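You operate a simulated robot arm through the tools that you are given. There is no shell and no other tool. Be economical: measure what you need, move in short steps, check, and stop when the job is done.

The job below is to be done with a simulated two-armed robot. You get a single attempt, and the scene is never put back.

TASK
Put the steel spout that says "Flour" from the top of the small packs bench on the top of the carton table. Put the red tin on the top of the small packs bench away on the top of the filling table. Take the white brush from the top of the small packs bench and put it on the top of the lab bench. Put the mill screen from the top of the small packs bench on the lower shelf of the packing table. Fetch the small dish marked "2" from the top of the small packs bench and set it on the top of the lab bench. Put the short white filter on the top of the filling table away on the deck beside the back filter. Put the green tin on the lower shelf of the carton table. Lift the white flap open. Do these in any order. Set down upright: steel spout, red tin, mill screen, green tin.
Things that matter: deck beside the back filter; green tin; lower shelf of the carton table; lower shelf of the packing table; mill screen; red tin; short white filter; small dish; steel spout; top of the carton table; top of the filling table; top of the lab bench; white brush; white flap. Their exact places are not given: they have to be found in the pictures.

Only the result counts: the job must be done as asked and must still hold three seconds after the hand-in. Knocking over, shifting, dropping, spilling or breaking anything else fails it.

THE ROBOT
Two 6-joint arms with two-finger grippers on one trunk, on a base that drives. Base frame: it is fixed to the floor where the robot stands at the start and does not move with it; the origin is under the middle of the robot, x ahead of it, y to its left, z up; the surface under the hand at the start is at about z = 76. Lengths are in cm, angles in rad, forces in N, time in s.
The left shoulder is at the start at [6.1, 14.3, 85], the right one opposite. With the tool pointing down near the work surface each hand reaches from about 32 to 72 cm from the robot's upright axis, wherever it stands, measured 20 degrees to its own side. Places, roughly: deck beside the back filter (59x15 cm) [-1760, -310, 96]; green tin [-375, 175, 75]; lower shelf of the carton table [-370, -10, 20]; lower shelf of the packing table [-220, 180, 20]; mill screen [100, 50, 75]; red tin [50, -25, 75]; short white filter (7x7x18 cm) [-430, 160, 90]; small dish [50, -125, 75]; steel spout [50, -25, 75]; top of the carton table [-370, -10, 80]; top of the filling table [-360, 180, 80]; top of the lab bench [80, -340, 90]; white brush (7x6x22 cm) [70, 40, 80]; white flap [-810, -610, 10]. Payload 2.45 kg a hand.
The tool frame of a hand sits at the grasp point between the pads (the TCP): z along the fingers, y along the line on which they close. The tips reach 2.6 cm beyond it. Largest opening 9.6 cm; the body of the gripper starts 6.9 cm behind the TCP.
Orientation is told as [roll, pitch, yaw] about the base's x, y, z axes, in that order, counted from this pose: with the fingers straight down and closing along the base's y, the tool's x points along the base's -x, its y along +y and its z along -z.

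THE INTERFACE
- The arms move only by the tool drive_tool. It takes "left_plan", "right_plan" or both (then of equal length, played together; a hand with none holds still); each is a list of rows, each an object of numbers (a shift or turn left out is 0, a gripper value left out holds the last): "x", "y", "z": the shift along the base's x, y, z in m; "wx", "wy", "wz": the turn, a rotation vector about the base's x, y, z in rad; "hand": the closure, from 0 (fully open) to 1 (shut). In form: [{"x": .., "y": .., "z": .., "wx": .., "wy": .., "wz": .., "hand": ..}, ...]. A call has 1 to 20 rows; each row shifts and turns the commanded pose from where the row before left it. Rows are played at 5 a second. More than 5 cm and 0.15 rad between two rows, or a gripper value outside its range, and nothing of the call is played. A pose out of reach is approached as far as the arm can. The call stops where the force on the tool passes 40 N (or 10 N more than at its start, if that is more) or the arm is blocked; 0.2 s more then pass. Each finger halts on what it meets, pressing with about 39 N; the grip force reading is that of the motor and also rises with nothing between the fingers. The clock runs only during rows and for 0.2 s after the last one: add rows that do not move to give the fingers time. It gives the time, the measured TCP pose, the force on the tool (base axes), the opening and the grip force at its end, in the units of the frame above (readings bear some noise), with the torque about the TCP (base axes, N m) and any sound that the robot's microphone picked up.
- Cameras (640 x 400 px; columns grow to the right, rows downward): "scene" is now at [14.01, -2.97, 146.63]; the picture's right is [-0.40, -0.91, 0.00], its down [-0.66, 0.29, -0.69] and it looks along [0.63, -0.28, -0.72] (base axes); focal length 284 px, centre (320, 200). "left" rides on the left gripper at [8.2, -0.3, -9.8] in its tool frame; the picture's right is [0.04, 1.00, 0.00], its down [-0.73, 0.03, -0.68] and it looks along [-0.68, 0.03, 0.73] (tool axes); focal length 256 px, centre (320, 200). "right" rides on the right gripper at [8.1, 0.3, -9.8] in its tool frame; the picture's right is [-0.04, 1.00, 0.00], its down [-0.73, -0.03, -0.68] and it looks along [-0.68, -0.03, 0.73] (tool axes); focal length 256 px, centre (320, 200).
- snapshot(camera): a new picture of that camera. It takes no simulated time.
- lift_body(by): slides the trunk up (or, below 0, down) by that many cm; the arms and the scene camera ride with it, the base frame stays. It gives what a move gives, with no picture.
- steer(legs): drives the robot by 1 to 6 legs, each [ahead, turn to the left] in cm and rad, along the robot's own axes; the way and the turn of a leg run together, so that a leg with both is an arc; at most 150 cm and 3.142 rad a leg. The arms and the cameras ride along, it lands a little off, and it stops where it bumps. It gives what a move gives.
- head_to(pan, tilt): turns the head with the scene camera to pan (to the left, within 1.501 rad either way) and tilt (down, from -0.506 to 1.204), counted from straight ahead of the robot. It gives what a move gives.
- probe_pixels(camera, pixels): for up to 12 pixels [column, row] of the newest picture of that camera ("zoom" is the newest enlarged one), the place [x, y, z] in the base frame of the surface seen there, good to about 0.2 cm, but the place of the scene camera against the robot may be out by one fixed shift of up to 1.2 cm in any direction. It takes no simulated time.
- enlarge(camera, box): a new picture of the part [left, top, right, bottom] of that camera's present view, enlarged. It takes no simulated time.
- sign_off(): hands the job in; it is judged then, once.

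Work in short steps. Measure before you move; look again where a grasp or a placing could have gone wrong, and mend it. You have 145 turns and 182 pictures in all, those below and enlarged ones among them. Open the grippers and draw the arms clear of the work before you hand the job in, unless the task says otherwise; then end with one line.

The tools are called after ">>>" by a JSON object that holds its "api" and its "payload". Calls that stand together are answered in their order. drive_tool: Moves the arms, as the interface text tells. Its arguments: {"type":"object","properties":{"left_plan":{"type":"array"},"right_plan":{"type":"array"}},"required":[]} The other tools are called the same way: lift_body (by) slides the trunk up or down; steer (legs) drives the base; head_to (pan, tilt) turns the head that bears the scene camera; snapshot (camera) takes a picture; probe_pixels (camera, pixels) gives the place of the surface under pixels of a picture; enlarge (camera, box) takes an enlarged picture of a part of a camera's view; sign_off () hands the job in.

At the start:

```text
clock: 0.0
left_eef_pos: [52.6, 13.61, 105.36]
left_tcp_rot: [-0.002, -0.001, -0.001]
left_ft_force: [-0.2, -0.5, -0.5]
left_wrist_torque: [0.04, 0.0, -0.01]
left_opening: 9.6
left_grasp_force: 0.0
right_eef_pos: [46.84, -32.29, 110.58]
right_tcp_rot: [0.0, 0.0, 0.001]
right_ft_force: [-0.1, -0.5, -0.7]
right_wrist_torque: [0.02, -0.01, 0.0]
right_opening: 9.58
right_grasp_force: 0.1
trunk travel left (down, up): [-47.5, 11.5]
robot x, y, heading: [0.1, -0.42, -0.003]
head pan, tilt: [-0.415, 0.806]
```

scene: 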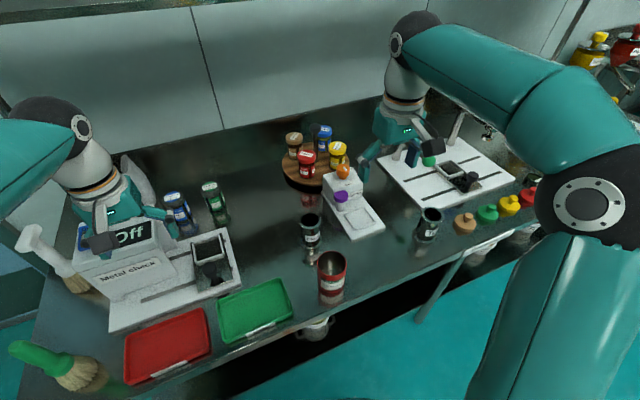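
right: 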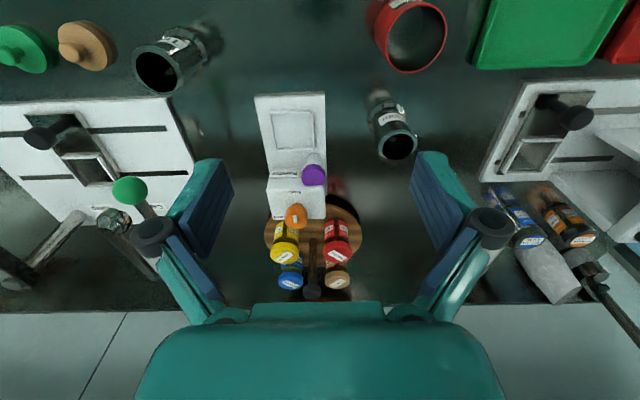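
left: 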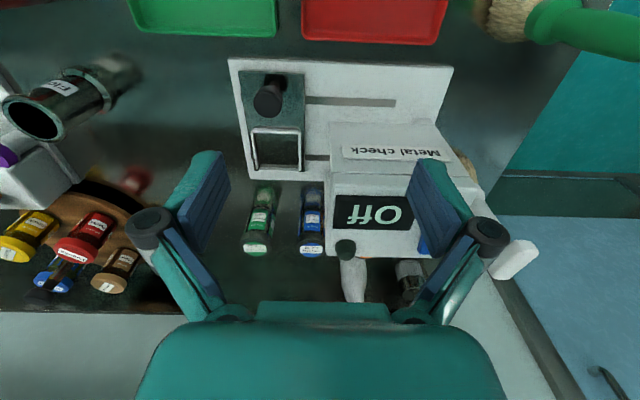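

The start pictures show the small packs bench with spouts, red tin, trays and white brush; I enlarge the scene view to read labels.

>>> {"api": "enlarge", "payload": {"camera": "scene", "box": [240, 120, 560, 320]}}

>>> {"api": "enlarge", "payload": {"camera": "scene", "box": [0, 170, 320, 370]}}

```text
2.00 times, centred on (400, 220) of scene
```

zoom: 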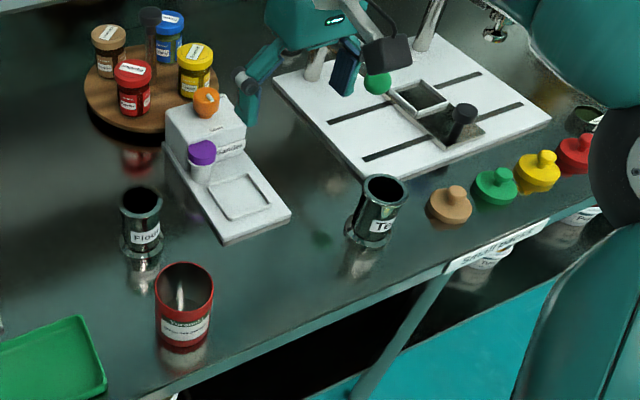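

```text
2.00 times, centred on (160, 270) of scene
```

zoom: 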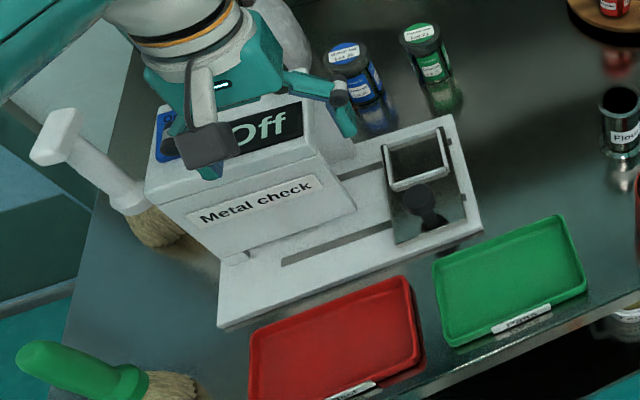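

The Flour spout is at scene (311,230), red tin (331,275). I probe these and look left and right with the head.

>>> {"api": "probe_pixels", "payload": {"camera": "scene", "pixels": [[310, 218], [310, 240], [332, 262], [332, 290], [45, 245], [75, 283], [20, 238], [100, 365], [420, 260], [300, 320], [280, 345], [450, 260]]}}

>>> {"api": "head_to", "payload": {"pan": 0.6, "tilt": 0.7}}

>>> {"api": "snapshot", "payload": {"camera": "scene"}}

>>> {"api": "head_to", "payload": {"pan": -1.3, "tilt": 0.6}}

>>> {"api": "snapshot", "payload": {"camera": "scene"}}

```text
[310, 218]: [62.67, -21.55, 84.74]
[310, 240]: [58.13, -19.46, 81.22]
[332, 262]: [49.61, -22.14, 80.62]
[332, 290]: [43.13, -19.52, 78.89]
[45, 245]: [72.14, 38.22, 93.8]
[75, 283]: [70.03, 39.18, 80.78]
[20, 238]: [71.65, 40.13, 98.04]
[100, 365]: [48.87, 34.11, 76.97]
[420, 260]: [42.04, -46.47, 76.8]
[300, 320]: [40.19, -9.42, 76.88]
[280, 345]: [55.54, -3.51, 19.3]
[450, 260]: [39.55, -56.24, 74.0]
```

```text
clock: 1.3
left_eef_pos: [52.63, 13.51, 105.42]
left_tcp_rot: [-0.001, 0.0, 0.0]
left_ft_force: [0.2, -0.5, 0.5]
left_wrist_torque: [0.01, 0.02, 0.0]
left_opening: 9.6
left_grasp_force: 0.1
right_eef_pos: [46.87, -32.34, 110.54]
right_tcp_rot: [-0.001, 0.0, 0.002]
right_ft_force: [0.4, 0.3, 0.3]
right_wrist_torque: [0.0, -0.02, 0.02]
right_opening: 9.61
right_grasp_force: 0.1
trunk travel left (down, up): [-47.5, 11.5]
robot x, y, heading: [0.48, 0.09, -0.003]
head pan, tilt: [0.6, 0.7]
```

```text
176 pictures are left
```

scene: 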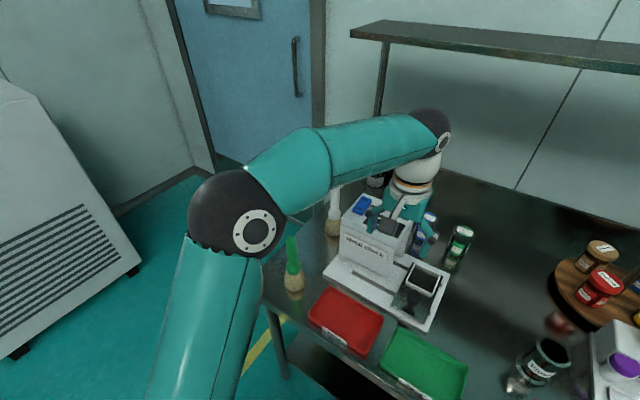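

```text
clock: 3.1
left_eef_pos: [52.66, 13.6, 105.38]
left_tcp_rot: [-0.003, 0.0, -0.001]
left_ft_force: [-0.3, -0.4, 0.0]
left_wrist_torque: [-0.01, 0.0, -0.02]
left_opening: 9.58
left_grasp_force: 0.1
right_eef_pos: [46.87, -32.31, 110.67]
right_tcp_rot: [-0.001, 0.001, 0.002]
right_ft_force: [-0.6, -0.3, 0.4]
right_wrist_torque: [0.0, -0.02, 0.02]
right_opening: 9.63
right_grasp_force: 0.0
trunk travel left (down, up): [-47.5, 11.5]
robot x, y, heading: [-0.18, 0.03, -0.004]
head pan, tilt: [-1.3, 0.6]
```

```text
175 pictures are left
```

scene: 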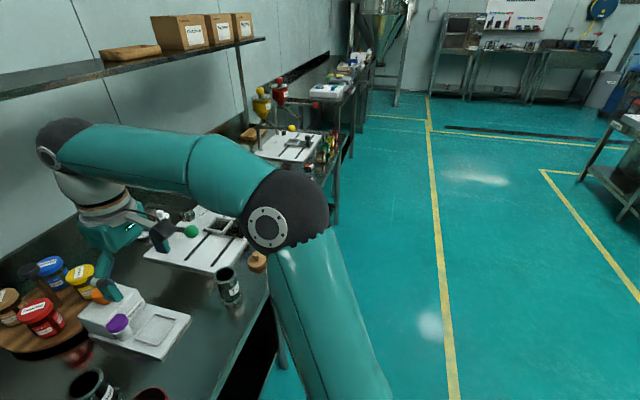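

I probe the layout from this rightward view and enlarge the dish area.

>>> {"api": "probe_pixels", "payload": {"camera": "scene", "pixels": [[240, 300], [268, 280], [290, 155], [325, 160], [310, 185], [325, 92], [350, 80], [360, 130], [500, 65], [580, 50], [620, 180], [470, 250]]}}

>>> {"api": "enlarge", "payload": {"camera": "scene", "box": [220, 60, 380, 160]}}

>>> {"api": "enlarge", "payload": {"camera": "scene", "box": [220, 110, 380, 210]}}

>>> {"api": "head_to", "payload": {"pan": 0.5, "tilt": 0.45}}

>>> {"api": "snapshot", "payload": {"camera": "scene"}}

```text
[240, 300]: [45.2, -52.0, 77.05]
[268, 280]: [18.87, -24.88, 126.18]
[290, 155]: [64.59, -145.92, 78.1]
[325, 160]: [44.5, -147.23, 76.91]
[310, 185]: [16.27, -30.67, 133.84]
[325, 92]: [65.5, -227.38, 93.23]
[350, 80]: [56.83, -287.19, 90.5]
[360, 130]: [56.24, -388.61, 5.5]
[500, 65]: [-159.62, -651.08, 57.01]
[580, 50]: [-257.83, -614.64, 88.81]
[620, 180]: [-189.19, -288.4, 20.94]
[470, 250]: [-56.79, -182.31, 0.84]
```

```text
4.00 times, centred on (300, 110) of scene
```

zoom: 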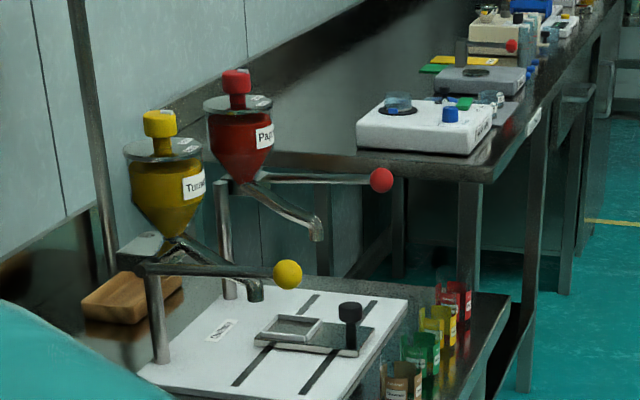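

```text
4.00 times, centred on (300, 160) of scene
```

zoom: 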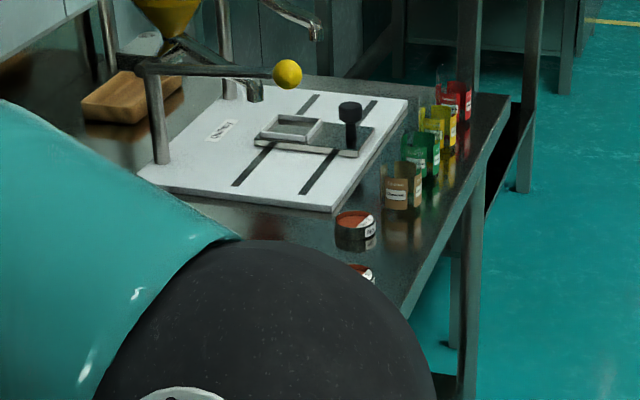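

```text
clock: 5.0
left_eef_pos: [52.75, 13.57, 105.33]
left_tcp_rot: [-0.001, -0.001, 0.001]
left_ft_force: [0.1, 0.3, -0.9]
left_wrist_torque: [0.0, 0.0, 0.02]
left_opening: 9.61
left_grasp_force: 0.1
right_eef_pos: [46.9, -32.35, 110.53]
right_tcp_rot: [0.0, 0.001, 0.002]
right_ft_force: [1.1, 0.5, 0.0]
right_wrist_torque: [0.03, 0.0, 0.05]
right_opening: 9.62
right_grasp_force: 0.0
trunk travel left (down, up): [-47.5, 11.5]
robot x, y, heading: [0.06, -0.14, 0.0]
head pan, tilt: [0.499, 0.45]
```

```text
172 pictures are left
```

scene: 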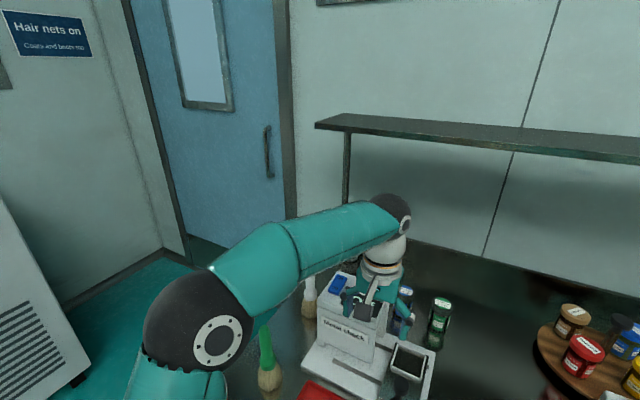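

I probe the surroundings at left (cabinet at (50,370), wall, bench end) before driving.

>>> {"api": "probe_pixels", "payload": {"camera": "scene", "pixels": [[30, 350], [85, 360], [160, 290], [320, 125], [345, 180], [265, 380], [312, 300], [350, 265], [440, 230], [570, 160], [285, 330], [220, 260]]}}

>>> {"api": "enlarge", "payload": {"camera": "scene", "box": [240, 220, 480, 370]}}

```text
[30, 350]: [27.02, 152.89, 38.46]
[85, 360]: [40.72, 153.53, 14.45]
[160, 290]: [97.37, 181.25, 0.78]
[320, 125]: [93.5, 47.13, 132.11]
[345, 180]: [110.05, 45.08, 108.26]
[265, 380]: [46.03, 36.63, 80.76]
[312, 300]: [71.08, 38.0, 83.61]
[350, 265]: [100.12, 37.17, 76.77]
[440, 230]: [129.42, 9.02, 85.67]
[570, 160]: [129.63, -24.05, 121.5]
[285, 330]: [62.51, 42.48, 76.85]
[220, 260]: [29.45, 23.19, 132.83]
```

```text
2.67 times, centred on (360, 295) of scene
```

zoom: 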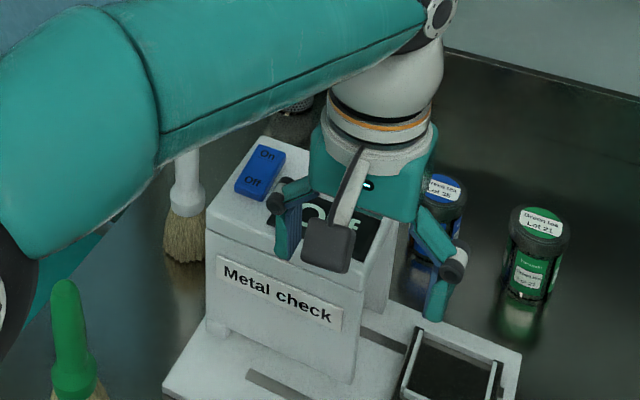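

The bench's left end is at y≈47 with free floor beyond (cabinet from y≈153). I'll reverse around to the left end so that brush and mill screen (seen at zoom (300,100)) are both in reach, keeping arms trailing clear.

>>> {"api": "steer", "payload": {"legs": [[0, -1.57], [-95, 0], [0, -1.57], [-70, 0], [0, 1.8]]}}

>>> {"api": "head_to", "payload": {"pan": 0.2, "tilt": 0.7}}

>>> {"api": "snapshot", "payload": {"camera": "scene"}}

>>> {"api": "snapshot", "payload": {"camera": "left"}}

```text
clock: 8.6
left_eef_pos: [29.6, -46.34, 105.51]
left_tcp_rot: [-0.002, 0.001, -1.252]
left_ft_force: [-1.0, -0.4, -0.9]
left_wrist_torque: [0.03, -0.05, 0.04]
left_opening: 9.57
left_grasp_force: 0.0
right_eef_pos: [-15.84, -55.16, 110.55]
right_tcp_rot: [0.002, 0.002, -1.253]
right_ft_force: [1.1, 0.1, -0.4]
right_wrist_torque: [0.04, -0.06, -0.02]
right_opening: 9.6
right_grasp_force: 0.1
trunk travel left (down, up): [-47.5, 11.5]
robot x, y, heading: [5.05, 1.77, -1.289]
head pan, tilt: [0.499, 0.45]
stopped in leg 1: the robot was blocked; the commanded pose is now the measured one
```

```text
clock: 9.4
left_eef_pos: [29.78, -46.24, 105.66]
left_tcp_rot: [-0.004, -0.002, -1.252]
left_ft_force: [1.0, 0.5, -0.4]
left_wrist_torque: [-0.03, -0.03, -0.01]
left_opening: 9.59
left_grasp_force: 0.1
right_eef_pos: [-15.73, -55.11, 110.76]
right_tcp_rot: [0.0, 0.0, -1.251]
right_ft_force: [0.2, 0.2, -0.4]
right_wrist_torque: [-0.01, 0.04, -0.02]
right_opening: 9.6
right_grasp_force: 0.0
trunk travel left (down, up): [-47.5, 11.5]
robot x, y, heading: [5.09, 1.23, -1.292]
head pan, tilt: [0.201, 0.7]
```

```text
170 pictures are left
```

scene: 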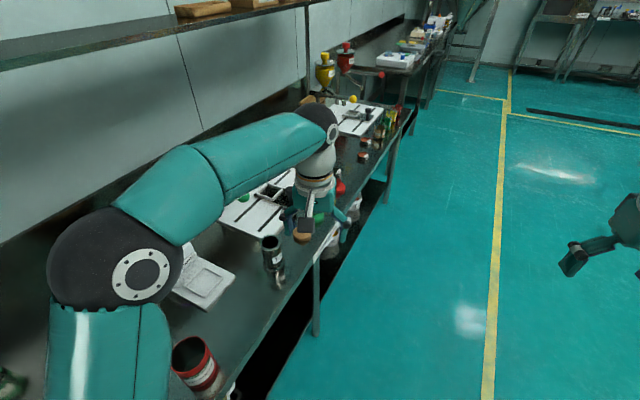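

```text
169 pictures are left
```

left: 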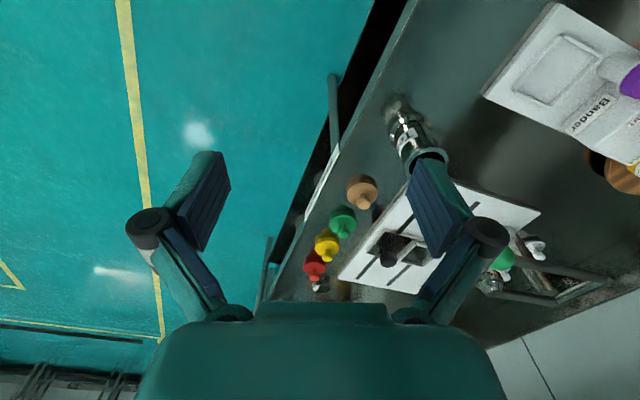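

The base corner touched the bench front; nothing on the bench seems disturbed. I turn back a bit, reverse away, then continue.

>>> {"api": "steer", "payload": {"legs": [[0, 0.35], [-45, 0], [0, -0.62], [-57, 0], [0, -1.57], [-80, 0]]}}

```text
clock: 20.8
left_eef_pos: [-56.78, 54.38, 105.71]
left_tcp_rot: [-0.001, -0.003, -2.419]
left_ft_force: [-0.6, 0.5, 0.1]
left_wrist_torque: [-0.01, -0.06, -0.01]
left_opening: 9.59
left_grasp_force: 0.0
right_eef_pos: [-82.79, 92.82, 110.74]
right_tcp_rot: [0.003, 0.001, -2.417]
right_ft_force: [-0.6, 0.6, -0.3]
right_wrist_torque: [-0.03, -0.05, -0.03]
right_opening: 9.59
right_grasp_force: 0.1
trunk travel left (down, up): [-47.5, 11.5]
robot x, y, heading: [-19.7, 92.56, -2.482]
head pan, tilt: [0.201, 0.7]
stopped in leg 5: the robot was blocked; the commanded pose is now the measured one
```

Blocked while turning; I look around to see what touched.

>>> {"api": "head_to", "payload": {"pan": -1.45, "tilt": 0.7}}

>>> {"api": "snapshot", "payload": {"camera": "scene"}}

>>> {"api": "head_to", "payload": {"pan": 1.45, "tilt": 0.7}}

>>> {"api": "snapshot", "payload": {"camera": "scene"}}

```text
clock: 22.4
left_eef_pos: [-56.51, 54.37, 105.7]
left_tcp_rot: [-0.002, -0.002, -2.419]
left_ft_force: [0.1, -0.6, -0.7]
left_wrist_torque: [0.0, -0.03, 0.02]
left_opening: 9.58
left_grasp_force: 0.2
right_eef_pos: [-82.41, 92.77, 110.94]
right_tcp_rot: [0.001, -0.002, -2.417]
right_ft_force: [-0.8, -0.8, -0.3]
right_wrist_torque: [-0.01, 0.01, 0.0]
right_opening: 9.58
right_grasp_force: 0.1
trunk travel left (down, up): [-47.5, 11.5]
robot x, y, heading: [-19.77, 93.05, -2.486]
head pan, tilt: [-1.45, 0.7]
```

```text
168 pictures are left
```

scene: 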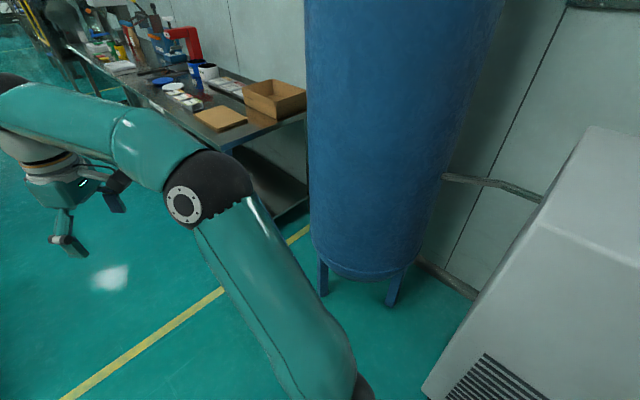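

```text
clock: 25.0
left_eef_pos: [-56.56, 54.38, 105.65]
left_tcp_rot: [-0.001, -0.001, -2.419]
left_ft_force: [0.5, -0.4, 0.3]
left_wrist_torque: [0.01, -0.02, 0.0]
left_opening: 9.61
left_grasp_force: 0.1
right_eef_pos: [-82.54, 92.83, 110.82]
right_tcp_rot: [0.001, -0.002, -2.417]
right_ft_force: [0.4, -0.1, -0.5]
right_wrist_torque: [0.02, 0.0, -0.03]
right_opening: 9.6
right_grasp_force: 0.0
trunk travel left (down, up): [-47.5, 11.5]
robot x, y, heading: [-19.5, 92.48, -2.487]
head pan, tilt: [1.45, 0.7]
```

```text
167 pictures are left
```

scene: 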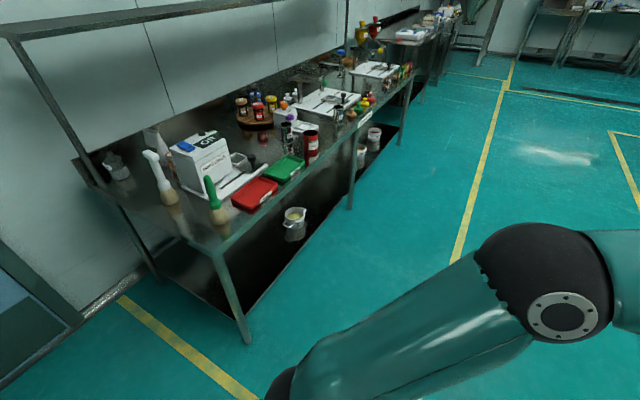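

Now the mill screen is visible at (118,165); I probe it and the bench end/wall positions.

>>> {"api": "probe_pixels", "payload": {"camera": "scene", "pixels": [[118, 165], [118, 178], [112, 155], [152, 157], [175, 205], [248, 343], [155, 275], [70, 320], [20, 290], [218, 250], [250, 300], [230, 375]]}}

>>> {"api": "enlarge", "payload": {"camera": "scene", "box": [60, 110, 220, 210]}}

```text
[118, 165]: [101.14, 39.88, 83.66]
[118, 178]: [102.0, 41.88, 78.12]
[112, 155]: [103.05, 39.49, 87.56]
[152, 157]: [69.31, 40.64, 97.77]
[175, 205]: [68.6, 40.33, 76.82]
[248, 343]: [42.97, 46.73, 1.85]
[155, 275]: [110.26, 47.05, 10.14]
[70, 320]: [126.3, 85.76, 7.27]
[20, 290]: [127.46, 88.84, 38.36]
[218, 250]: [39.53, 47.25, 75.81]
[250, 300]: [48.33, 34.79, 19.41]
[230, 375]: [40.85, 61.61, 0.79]
```

```text
4.00 times, centred on (140, 160) of scene
```

zoom: 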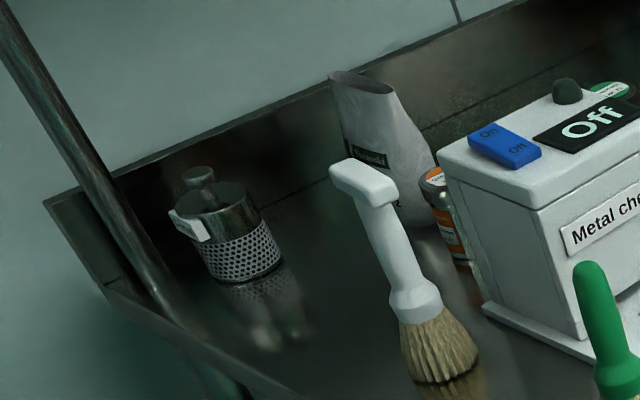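

Mill screen is near (103,40), brush (69,40). I turn left away from the contact, then go ahead along y≈90 and face the bench end.

>>> {"api": "steer", "payload": {"legs": [[0, 0.917], [8, 0], [0, 1.67], [85, 0], [0, -1.45]]}}

>>> {"api": "head_to", "payload": {"pan": 0.0, "tilt": 0.8}}

>>> {"api": "snapshot", "payload": {"camera": "scene"}}

>>> {"api": "snapshot", "payload": {"camera": "left"}}

>>> {"api": "snapshot", "payload": {"camera": "right"}}

```text
clock: 28.7
left_eef_pos: [-10.48, 34.15, 105.72]
left_tcp_rot: [-0.005, -0.002, -1.489]
left_ft_force: [0.9, -1.3, -0.7]
left_wrist_torque: [0.17, 0.04, 0.03]
left_opening: 9.63
left_grasp_force: 0.1
right_eef_pos: [-56.82, 36.05, 110.85]
right_tcp_rot: [-0.002, 0.0, -1.486]
right_ft_force: [2.1, -1.2, -1.0]
right_wrist_torque: [0.16, 0.09, -0.01]
right_opening: 9.61
right_grasp_force: 0.0
trunk travel left (down, up): [-47.5, 11.5]
robot x, y, heading: [-23.23, 86.5, -1.51]
head pan, tilt: [1.45, 0.7]
stopped in leg 2: the robot was blocked; the commanded pose is now the measured one
```

```text
clock: 30.3
left_eef_pos: [-10.64, 34.62, 106.16]
left_tcp_rot: [-0.003, -0.006, -1.491]
left_ft_force: [-0.4, 0.1, -0.2]
left_wrist_torque: [0.03, 0.02, 0.03]
left_opening: 9.63
left_grasp_force: 0.1
right_eef_pos: [-57.02, 36.61, 111.26]
right_tcp_rot: [-0.001, -0.01, -1.491]
right_ft_force: [-0.7, -0.5, 0.1]
right_wrist_torque: [-0.03, -0.01, -0.03]
right_opening: 9.56
right_grasp_force: 0.0
trunk travel left (down, up): [-47.5, 11.5]
robot x, y, heading: [-23.26, 86.88, -1.517]
head pan, tilt: [0.0, 0.799]
```

```text
165 pictures are left
```

scene: 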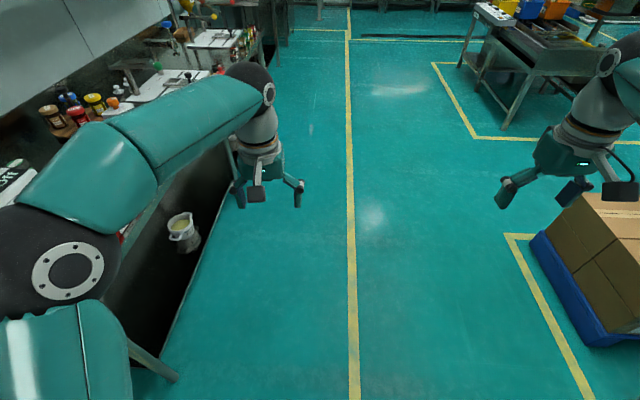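

```text
164 pictures are left
```

left: 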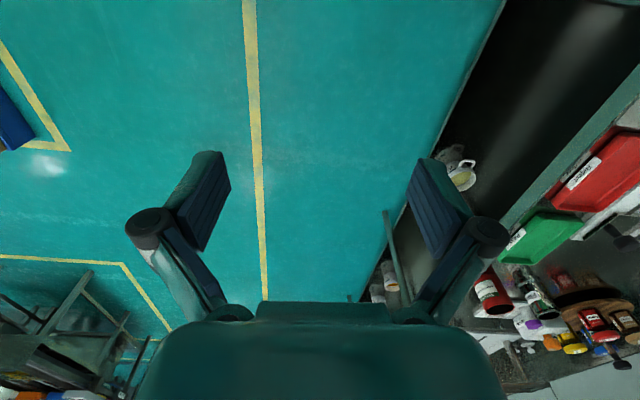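

```text
163 pictures are left
```

right: 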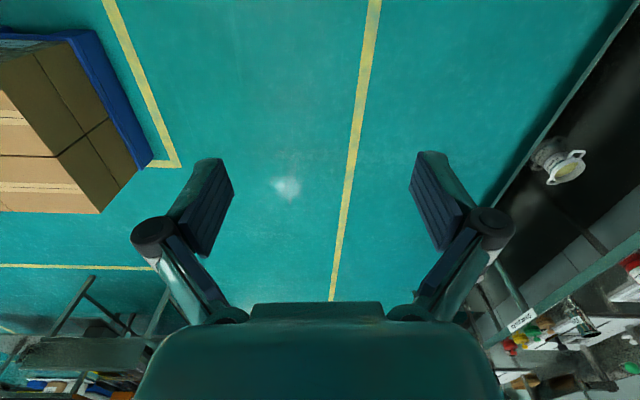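

Blocked again although ahead looks clear; I look straight down and around for the contact.

>>> {"api": "head_to", "payload": {"pan": 1.1, "tilt": 1.2}}

>>> {"api": "snapshot", "payload": {"camera": "scene"}}

>>> {"api": "head_to", "payload": {"pan": -1.2, "tilt": 1.2}}

>>> {"api": "snapshot", "payload": {"camera": "scene"}}

```text
clock: 31.6
left_eef_pos: [-10.62, 34.75, 106.16]
left_tcp_rot: [-0.005, -0.007, -1.489]
left_ft_force: [0.6, 0.0, 0.5]
left_wrist_torque: [-0.03, 0.02, -0.02]
left_opening: 9.59
left_grasp_force: 0.1
right_eef_pos: [-57.03, 36.67, 111.19]
right_tcp_rot: [0.0, -0.009, -1.489]
right_ft_force: [-0.5, -0.3, 0.3]
right_wrist_torque: [-0.04, 0.01, 0.0]
right_opening: 9.6
right_grasp_force: 0.1
trunk travel left (down, up): [-47.5, 11.5]
robot x, y, heading: [-23.56, 86.46, -1.509]
head pan, tilt: [1.1, 1.201]
```

```text
162 pictures are left
```

scene: 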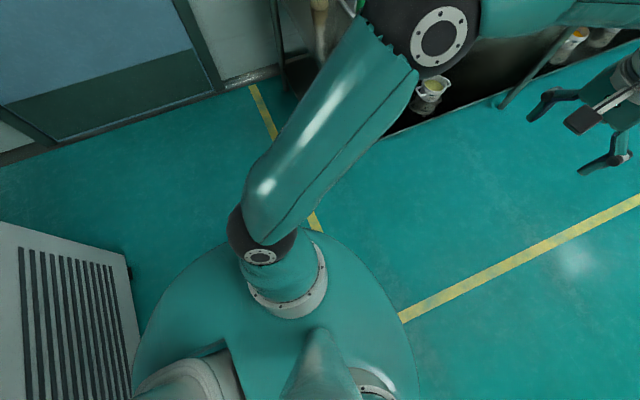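

```text
clock: 33.7
left_eef_pos: [-10.9, 34.64, 106.15]
left_tcp_rot: [-0.003, -0.006, -1.488]
left_ft_force: [-0.5, 0.5, 0.2]
left_wrist_torque: [-0.03, 0.02, -0.01]
left_opening: 9.63
left_grasp_force: 0.0
right_eef_pos: [-57.01, 36.66, 111.24]
right_tcp_rot: [0.001, -0.007, -1.489]
right_ft_force: [-0.1, 0.5, 0.1]
right_wrist_torque: [0.0, -0.01, -0.06]
right_opening: 9.56
right_grasp_force: 0.1
trunk travel left (down, up): [-47.5, 11.5]
robot x, y, heading: [-23.95, 86.78, -1.512]
head pan, tilt: [-1.201, 1.201]
```

```text
161 pictures are left
```

scene: 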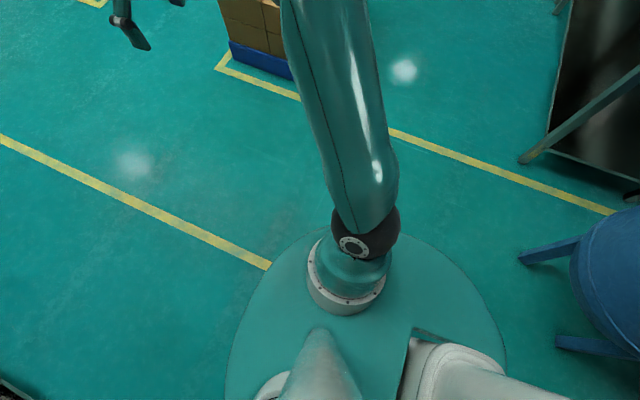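

The base is a round body, close to the cabinet at left rear. I go back to that view and probe distances.

>>> {"api": "head_to", "payload": {"pan": 1.1, "tilt": 1.2}}

>>> {"api": "snapshot", "payload": {"camera": "scene"}}

>>> {"api": "probe_pixels", "payload": {"camera": "scene", "pixels": [[120, 260], [10, 225], [133, 370], [20, 380], [240, 240], [150, 340], [405, 345], [350, 250], [200, 250], [130, 300], [120, 390], [137, 300]]}}

```text
clock: 35.9
left_eef_pos: [-10.7, 34.79, 106.15]
left_tcp_rot: [-0.005, -0.007, -1.49]
left_ft_force: [-0.4, -0.4, 1.0]
left_wrist_torque: [-0.02, -0.04, 0.01]
left_opening: 9.61
left_grasp_force: 0.1
right_eef_pos: [-56.98, 36.67, 111.28]
right_tcp_rot: [-0.001, -0.009, -1.489]
right_ft_force: [0.3, 0.1, 0.4]
right_wrist_torque: [0.0, 0.01, 0.0]
right_opening: 9.6
right_grasp_force: 0.1
trunk travel left (down, up): [-47.5, 11.5]
robot x, y, heading: [-23.55, 86.58, -1.511]
head pan, tilt: [1.1, 1.201]
```

```text
160 pictures are left
```

scene: 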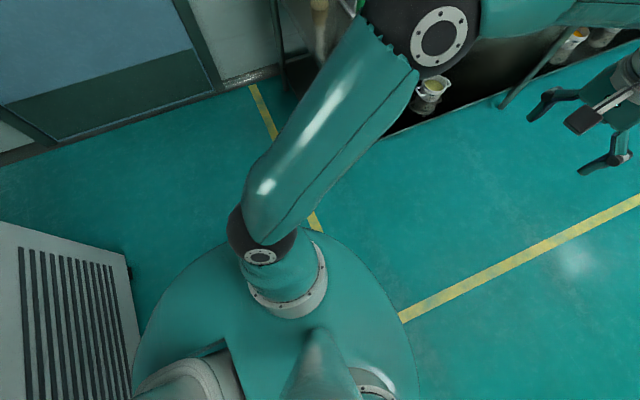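

```text
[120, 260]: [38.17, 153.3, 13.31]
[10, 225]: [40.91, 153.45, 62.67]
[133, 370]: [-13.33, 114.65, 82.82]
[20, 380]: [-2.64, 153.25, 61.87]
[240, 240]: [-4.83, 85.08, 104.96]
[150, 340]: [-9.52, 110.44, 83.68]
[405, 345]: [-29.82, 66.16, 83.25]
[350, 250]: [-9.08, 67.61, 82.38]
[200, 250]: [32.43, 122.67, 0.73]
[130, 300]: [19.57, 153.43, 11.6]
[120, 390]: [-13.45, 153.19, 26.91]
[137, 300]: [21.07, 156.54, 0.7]
```

Cabinet face is at y=153, well clear, so the contact isn't obvious. I try a small straight leg ahead to learn whether it is really blocked.

>>> {"api": "steer", "payload": {"legs": [[12, 0]]}}

```text
clock: 37.1
left_eef_pos: [-9.69, 22.53, 105.9]
left_tcp_rot: [-0.004, -0.005, -1.488]
left_ft_force: [1.5, -0.4, 0.2]
left_wrist_torque: [0.04, 0.01, 0.02]
left_opening: 9.57
left_grasp_force: 0.1
right_eef_pos: [-56.07, 24.47, 111.1]
right_tcp_rot: [0.002, -0.005, -1.485]
right_ft_force: [0.4, -0.8, 0.7]
right_wrist_torque: [0.05, 0.01, -0.01]
right_opening: 9.59
right_grasp_force: 0.1
trunk travel left (down, up): [-47.5, 11.5]
robot x, y, heading: [-22.97, 74.71, -1.506]
head pan, tilt: [1.1, 1.201]
```

It moves freely now at (-23,74.7). I turn left to heading 0.2, drive to about (63,92), then face the bench end.

>>> {"api": "steer", "payload": {"legs": [[0, 1.706], [88, 0], [0, -1.55]]}}

>>> {"api": "head_to", "payload": {"pan": 0.0, "tilt": 0.9}}

>>> {"api": "snapshot", "payload": {"camera": "scene"}}

```text
clock: 40.8
left_eef_pos: [31.06, 72.81, 106.08]
left_tcp_rot: [-0.004, -0.006, -0.196]
left_ft_force: [0.7, 1.0, 0.3]
left_wrist_torque: [0.0, 0.03, -0.01]
left_opening: 9.62
left_grasp_force: 0.1
right_eef_pos: [16.71, 28.73, 111.41]
right_tcp_rot: [-0.005, -0.009, -0.194]
right_ft_force: [0.2, 0.6, 0.5]
right_wrist_torque: [-0.02, 0.02, 0.02]
right_opening: 9.59
right_grasp_force: 0.1
trunk travel left (down, up): [-47.5, 11.5]
robot x, y, heading: [-24.14, 68.93, -0.18]
head pan, tilt: [1.1, 1.201]
stopped in leg 1: the robot was blocked; the commanded pose is now the measured one
```

```text
clock: 42.2
left_eef_pos: [31.04, 72.62, 106.34]
left_tcp_rot: [-0.003, -0.006, -0.196]
left_ft_force: [2.0, 0.1, 0.6]
left_wrist_torque: [-0.03, 0.0, 0.0]
left_opening: 9.62
left_grasp_force: 0.1
right_eef_pos: [16.61, 28.56, 111.39]
right_tcp_rot: [-0.004, -0.008, -0.193]
right_ft_force: [0.0, -0.8, -0.3]
right_wrist_torque: [0.01, -0.01, 0.03]
right_opening: 9.62
right_grasp_force: 0.0
trunk travel left (down, up): [-47.5, 11.5]
robot x, y, heading: [-23.78, 68.94, -0.183]
head pan, tilt: [0.0, 0.901]
```

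```text
159 pictures are left
```

scene: 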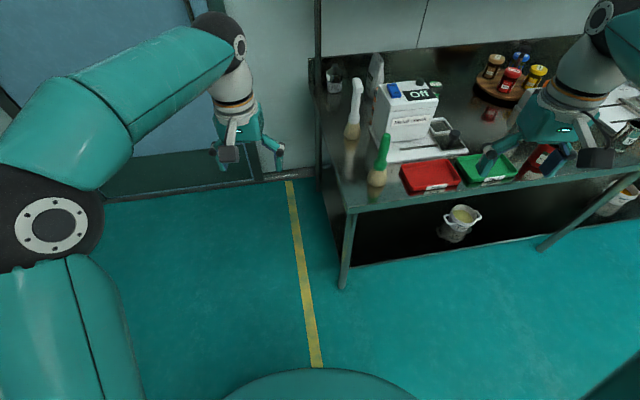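

The tail seems to touch the tank on the left rear. I drive ahead first, then turn left and ahead in stages.

>>> {"api": "steer", "payload": {"legs": [[25, 0], [0, 0.78], [38, 0]]}}

```text
clock: 48.3
left_eef_pos: [69.0, 126.67, 106.12]
left_tcp_rot: [-0.004, -0.005, 0.576]
left_ft_force: [-0.2, 0.8, -0.2]
left_wrist_torque: [-0.02, -0.04, -0.03]
left_opening: 9.59
left_grasp_force: 0.0
right_eef_pos: [89.36, 84.92, 111.35]
right_tcp_rot: [-0.003, -0.008, 0.579]
right_ft_force: [0.0, -0.4, 0.7]
right_wrist_torque: [-0.04, 0.06, -0.02]
right_opening: 9.61
right_grasp_force: 0.0
trunk travel left (down, up): [-47.5, 11.5]
robot x, y, heading: [33.05, 84.52, 0.593]
head pan, tilt: [0.0, 0.901]
```

Worked: at (33,84.5). Now straighten, go ahead 30 and turn right to face the bench end.

>>> {"api": "steer", "payload": {"legs": [[0, -0.6], [31, 0], [0, -1.33]]}}

>>> {"api": "snapshot", "payload": {"camera": "scene"}}

>>> {"api": "snapshot", "payload": {"camera": "left"}}

>>> {"api": "snapshot", "payload": {"camera": "right"}}

```text
clock: 52.4
left_eef_pos: [117.68, 98.11, 106.3]
left_tcp_rot: [-0.005, -0.008, -0.029]
left_ft_force: [0.5, 0.6, -0.9]
left_wrist_torque: [-0.02, -0.01, 0.0]
left_opening: 9.6
left_grasp_force: 0.2
right_eef_pos: [110.6, 53.1, 111.4]
right_tcp_rot: [0.003, 0.004, -0.021]
right_ft_force: [-1.3, 13.7, 4.8]
right_wrist_torque: [-0.79, -0.01, -0.02]
right_opening: 8.92
right_grasp_force: 0.0
trunk travel left (down, up): [-47.5, 11.5]
robot x, y, heading: [64.08, 85.43, -0.055]
head pan, tilt: [0.0, 0.901]
stopped in leg 2: the robot was blocked; the commanded pose is now the measured one
```

```text
158 pictures are left
```

scene: 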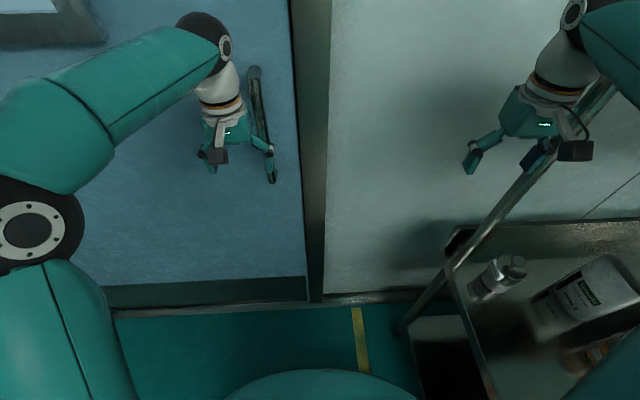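

```text
157 pictures are left
```

left: 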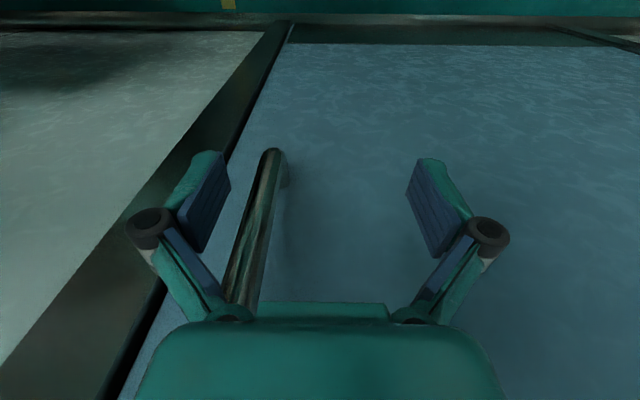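

```text
156 pictures are left
```

right: 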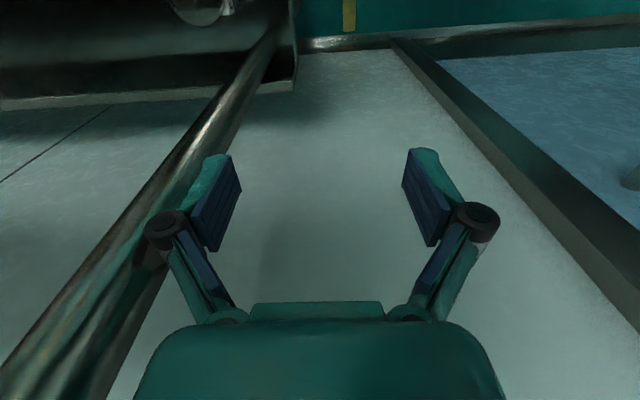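

The right gripper brushed the shelf post (13.7 N), post stands. I back off 14 cm and turn right to heading about −1.05.

>>> {"api": "steer", "payload": {"legs": [[-14, 0], [0, -1.0]]}}

>>> {"api": "head_to", "payload": {"pan": 0.2, "tilt": 0.8}}

>>> {"api": "snapshot", "payload": {"camera": "scene"}}

```text
clock: 54.5
left_eef_pos: [104.32, 95.34, 106.35]
left_tcp_rot: [-0.01, -0.005, -0.105]
left_ft_force: [0.0, 0.8, 0.8]
left_wrist_torque: [-0.01, 0.03, -0.04]
left_opening: 9.6
left_grasp_force: 0.1
right_eef_pos: [94.32, 53.14, 111.09]
right_tcp_rot: [0.003, 0.021, -0.049]
right_ft_force: [0.7, 0.1, -0.1]
right_wrist_torque: [-0.01, -0.01, 0.02]
right_opening: 9.6
right_grasp_force: 0.0
trunk travel left (down, up): [-47.5, 11.5]
robot x, y, heading: [49.62, 86.73, -0.113]
head pan, tilt: [0.0, 0.901]
stopped in leg 2: the robot was blocked; the commanded pose is now the measured one
```

```text
clock: 55.2
left_eef_pos: [104.44, 95.51, 106.14]
left_tcp_rot: [-0.009, -0.006, -0.104]
left_ft_force: [-0.1, -0.2, -0.1]
left_wrist_torque: [0.02, 0.01, -0.01]
left_opening: 9.59
left_grasp_force: 0.0
right_eef_pos: [94.44, 52.94, 111.14]
right_tcp_rot: [0.005, 0.018, -0.049]
right_ft_force: [0.5, -0.3, 0.8]
right_wrist_torque: [0.03, -0.01, 0.0]
right_opening: 9.57
right_grasp_force: 0.0
trunk travel left (down, up): [-47.5, 11.5]
robot x, y, heading: [49.88, 86.71, -0.115]
head pan, tilt: [0.201, 0.799]
```

```text
155 pictures are left
```

scene: 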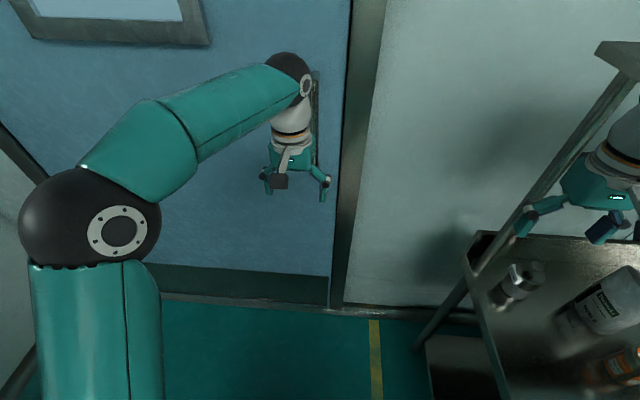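

The right wrist is against the shelf corner (93.5,47,132). I retract both arms toward the robot before turning.

>>> {"api": "drive_tool", "payload": {"right_plan": [{"x": -0.045, "y": 0.01}, {"x": -0.045, "y": 0.006}, {"x": -0.045, "y": 0.006}, {"x": -0.04, "y": 0.006}, {}], "left_plan": [{"x": -0.03, "y": 0.003}, {"x": -0.03, "y": 0.003}, {"x": -0.03, "y": 0.003}, {"x": -0.03, "y": 0.003}, {}]}}

>>> {"api": "steer", "payload": {"legs": [[0, -0.95]]}}

>>> {"api": "snapshot", "payload": {"camera": "scene"}}

>>> {"api": "snapshot", "payload": {"camera": "left"}}

```text
clock: 56.4
left_eef_pos: [92.29, 96.03, 106.21]
left_tcp_rot: [-0.001, -0.008, -0.104]
left_ft_force: [-0.2, -0.3, -0.2]
left_wrist_torque: [0.03, 0.01, -0.01]
left_opening: 9.6
left_grasp_force: 0.0
right_eef_pos: [76.36, 54.56, 110.89]
right_tcp_rot: [0.012, 0.015, -0.059]
right_ft_force: [-0.5, -0.7, -0.4]
right_wrist_torque: [0.01, -0.02, -0.05]
right_opening: 9.6
right_grasp_force: 0.1
trunk travel left (down, up): [-47.5, 11.5]
robot x, y, heading: [49.63, 86.63, -0.116]
head pan, tilt: [0.201, 0.799]
```

```text
clock: 59.6
left_eef_pos: [81.97, 57.31, 106.48]
left_tcp_rot: [-0.004, -0.007, -1.061]
left_ft_force: [0.4, -0.1, 0.5]
left_wrist_torque: [-0.01, 0.02, 0.02]
left_opening: 9.6
left_grasp_force: 0.0
right_eef_pos: [38.99, 46.3, 110.84]
right_tcp_rot: [0.011, 0.013, -1.016]
right_ft_force: [-0.5, -1.6, -0.7]
right_wrist_torque: [0.0, 0.01, 0.0]
right_opening: 9.59
right_grasp_force: 0.1
trunk travel left (down, up): [-47.5, 11.5]
robot x, y, heading: [52.46, 87.8, -1.067]
head pan, tilt: [0.201, 0.799]
```

```text
154 pictures are left
```

scene: 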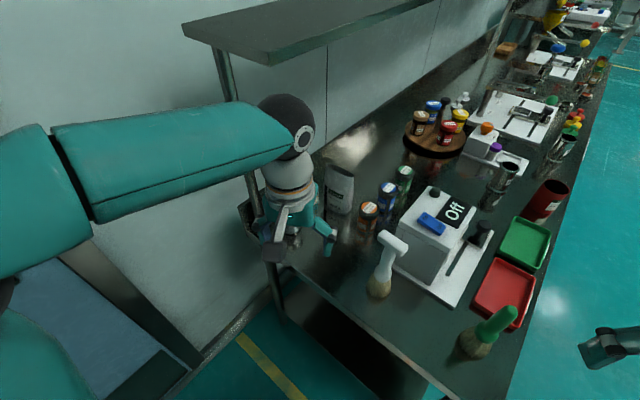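

```text
153 pictures are left
```

left: 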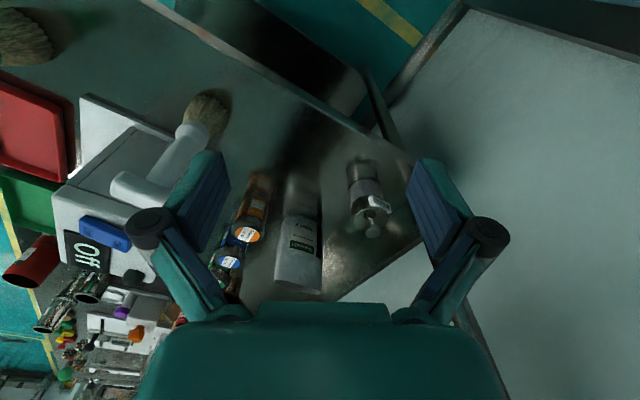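

Now in place. The mill screen shows in the left camera at (368,200); I probe screen and brush there.

>>> {"api": "probe_pixels", "payload": {"camera": "left", "pixels": [[373, 226], [372, 212], [362, 205], [366, 185], [360, 165], [350, 185], [382, 185], [373, 200], [128, 185], [175, 165], [150, 180], [205, 115]]}}

>>> {"api": "enlarge", "payload": {"camera": "left", "box": [300, 140, 440, 250]}}

```text
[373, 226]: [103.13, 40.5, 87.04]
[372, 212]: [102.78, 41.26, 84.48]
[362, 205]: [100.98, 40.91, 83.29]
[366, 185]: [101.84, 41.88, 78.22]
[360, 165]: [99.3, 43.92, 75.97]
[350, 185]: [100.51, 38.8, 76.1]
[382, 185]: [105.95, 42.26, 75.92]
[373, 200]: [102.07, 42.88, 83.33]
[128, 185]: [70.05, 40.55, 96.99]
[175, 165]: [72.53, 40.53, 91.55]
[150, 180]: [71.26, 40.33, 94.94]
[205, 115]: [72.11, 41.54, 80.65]
```

```text
3.64 times, centred on (370, 195) of left
```

zoom: 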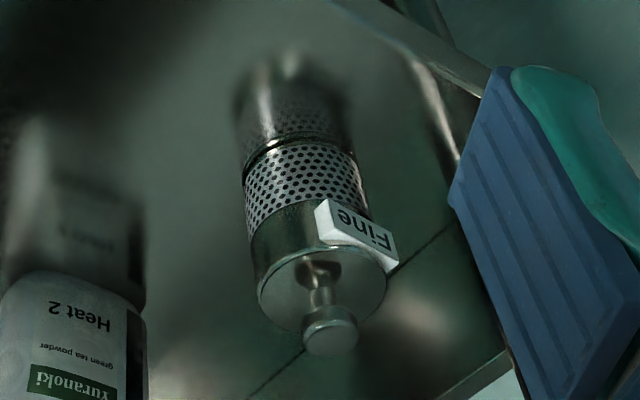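

Knob top centre works out at about (104.0,39.4,87), tag pointing toward +y, so I'll close along x-ish (yaw −1.85). I lower the left hand to z≈96 off the bench, then move over the screen.

>>> {"api": "drive_tool", "payload": {"left_plan": [{"z": -0.035}, {"z": -0.035}, {"z": -0.035}, {"x": 0.036, "y": -0.028, "wz": -0.131}, {"x": 0.036, "y": -0.028, "wz": -0.131}, {"x": 0.036, "y": -0.028, "wz": -0.131}, {"x": 0.036, "y": -0.028, "wz": -0.131}, {"x": 0.036, "y": -0.028, "wz": -0.131}, {"x": 0.036, "y": -0.028, "wz": -0.131}, {}]}}

>>> {"api": "snapshot", "payload": {"camera": "left"}}

>>> {"api": "snapshot", "payload": {"camera": "scene"}}

```text
clock: 61.8
left_eef_pos: [103.46, 40.97, 95.63]
left_tcp_rot: [-0.003, -0.006, -1.848]
left_ft_force: [0.0, 0.3, 0.1]
left_wrist_torque: [0.01, 0.0, -0.02]
left_opening: 9.59
left_grasp_force: 0.1
left hand out of reach, approached as far as the arm can: row 9
right_eef_pos: [38.9, 46.51, 111.03]
right_tcp_rot: [0.012, 0.013, -1.016]
right_ft_force: [0.0, -0.4, 0.8]
right_wrist_torque: [-0.02, 0.01, -0.01]
right_opening: 9.6
right_grasp_force: 0.2
trunk travel left (down, up): [-47.5, 11.5]
robot x, y, heading: [52.81, 87.73, -1.071]
head pan, tilt: [0.201, 0.799]
```

```text
151 pictures are left
```

left: 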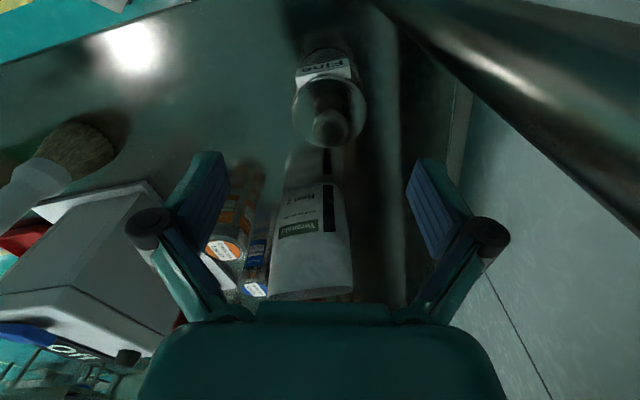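

```text
150 pictures are left
```

scene: 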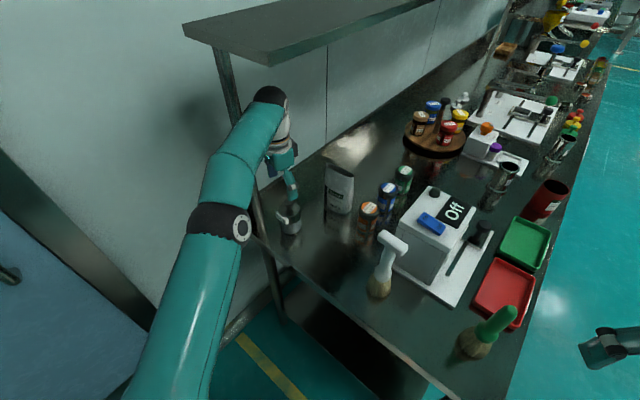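

Tag faces the camera as planned; I probe the lid and knob to refine the centre.

>>> {"api": "probe_pixels", "payload": {"camera": "left", "pixels": [[330, 130], [310, 110], [352, 110], [365, 120], [294, 118], [325, 72], [300, 88], [355, 88], [285, 240], [330, 95], [320, 290], [500, 80]]}}

>>> {"api": "enlarge", "payload": {"camera": "left", "box": [260, 30, 420, 150]}}

```text
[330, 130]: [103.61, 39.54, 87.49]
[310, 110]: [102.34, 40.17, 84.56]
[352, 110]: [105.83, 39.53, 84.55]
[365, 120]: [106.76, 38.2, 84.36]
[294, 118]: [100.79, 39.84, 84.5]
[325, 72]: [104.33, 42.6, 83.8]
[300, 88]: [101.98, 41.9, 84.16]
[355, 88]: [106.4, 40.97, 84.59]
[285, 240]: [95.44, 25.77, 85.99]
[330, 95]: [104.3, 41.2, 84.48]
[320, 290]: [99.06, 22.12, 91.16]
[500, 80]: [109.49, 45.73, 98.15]
```

```text
3.33 times, centred on (340, 90) of left
```

zoom: 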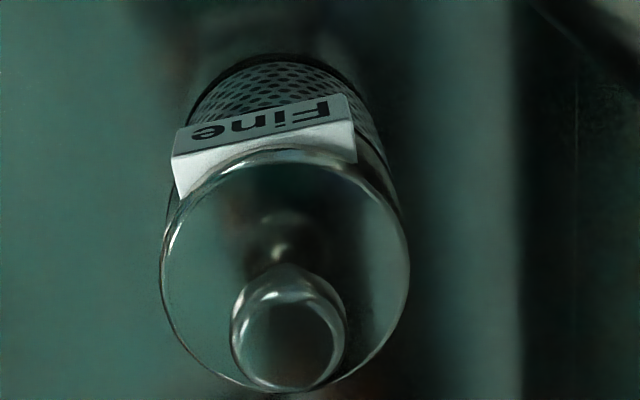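

Centre ≈(103.7,39.6), lid top 84.5, knob 87.6. I adjust and descend to TCP z≈82 (gripper body just above the knob).

>>> {"api": "drive_tool", "payload": {"left_plan": [{"z": -0.03}, {"x": 0.003, "y": -0.008, "z": -0.03}, {"x": 0.0, "y": -0.005, "z": -0.03}, {"z": -0.03}, {"z": -0.015}, {}]}}

>>> {"api": "snapshot", "payload": {"camera": "left"}}

```text
clock: 63.2
left_eef_pos: [103.39, 39.71, 82.33]
left_tcp_rot: [-0.004, -0.007, -1.847]
left_ft_force: [0.6, -0.5, 0.3]
left_wrist_torque: [-0.01, -0.02, 0.0]
left_opening: 9.61
left_grasp_force: 0.0
right_eef_pos: [39.06, 46.27, 111.11]
right_tcp_rot: [0.011, 0.014, -1.015]
right_ft_force: [-0.2, -0.5, 0.5]
right_wrist_torque: [-0.01, 0.02, 0.03]
right_opening: 9.6
right_grasp_force: 0.1
trunk travel left (down, up): [-47.5, 11.5]
robot x, y, heading: [52.57, 87.97, -1.07]
head pan, tilt: [0.201, 0.799]
```

```text
148 pictures are left
```

left: 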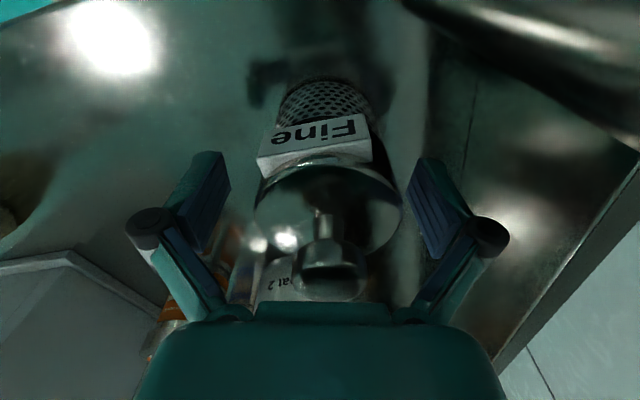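

The screen sits between the pads; I close gently and watch the opening.

>>> {"api": "drive_tool", "payload": {"left_plan": [{"hand": 0.3}, {"hand": 0.6}, {"hand": 1.0}, {}, {}]}}

>>> {"api": "snapshot", "payload": {"camera": "left"}}

```text
clock: 64.4
left_eef_pos: [103.47, 39.62, 82.36]
left_tcp_rot: [0.0, -0.008, -1.849]
left_ft_force: [2.6, -1.0, 3.7]
left_wrist_torque: [-0.03, -0.06, 0.04]
left_opening: 6.5
left_grasp_force: 39.1
right_eef_pos: [39.03, 46.43, 111.04]
right_tcp_rot: [0.008, 0.014, -1.015]
right_ft_force: [0.5, 0.7, 0.2]
right_wrist_torque: [0.01, 0.0, 0.02]
right_opening: 9.61
right_grasp_force: 0.0
trunk travel left (down, up): [-47.5, 11.5]
robot x, y, heading: [52.41, 87.7, -1.067]
head pan, tilt: [0.201, 0.799]
```

```text
147 pictures are left
```

left: 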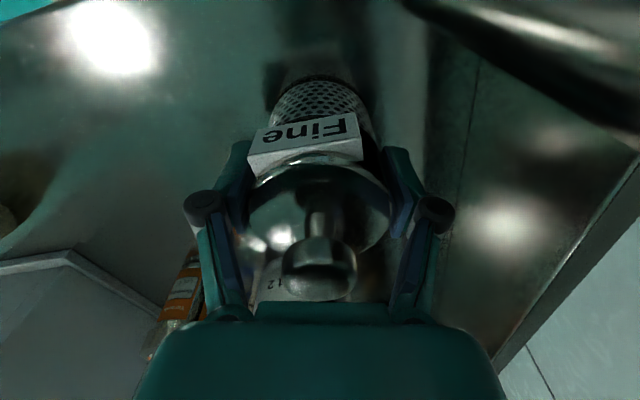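

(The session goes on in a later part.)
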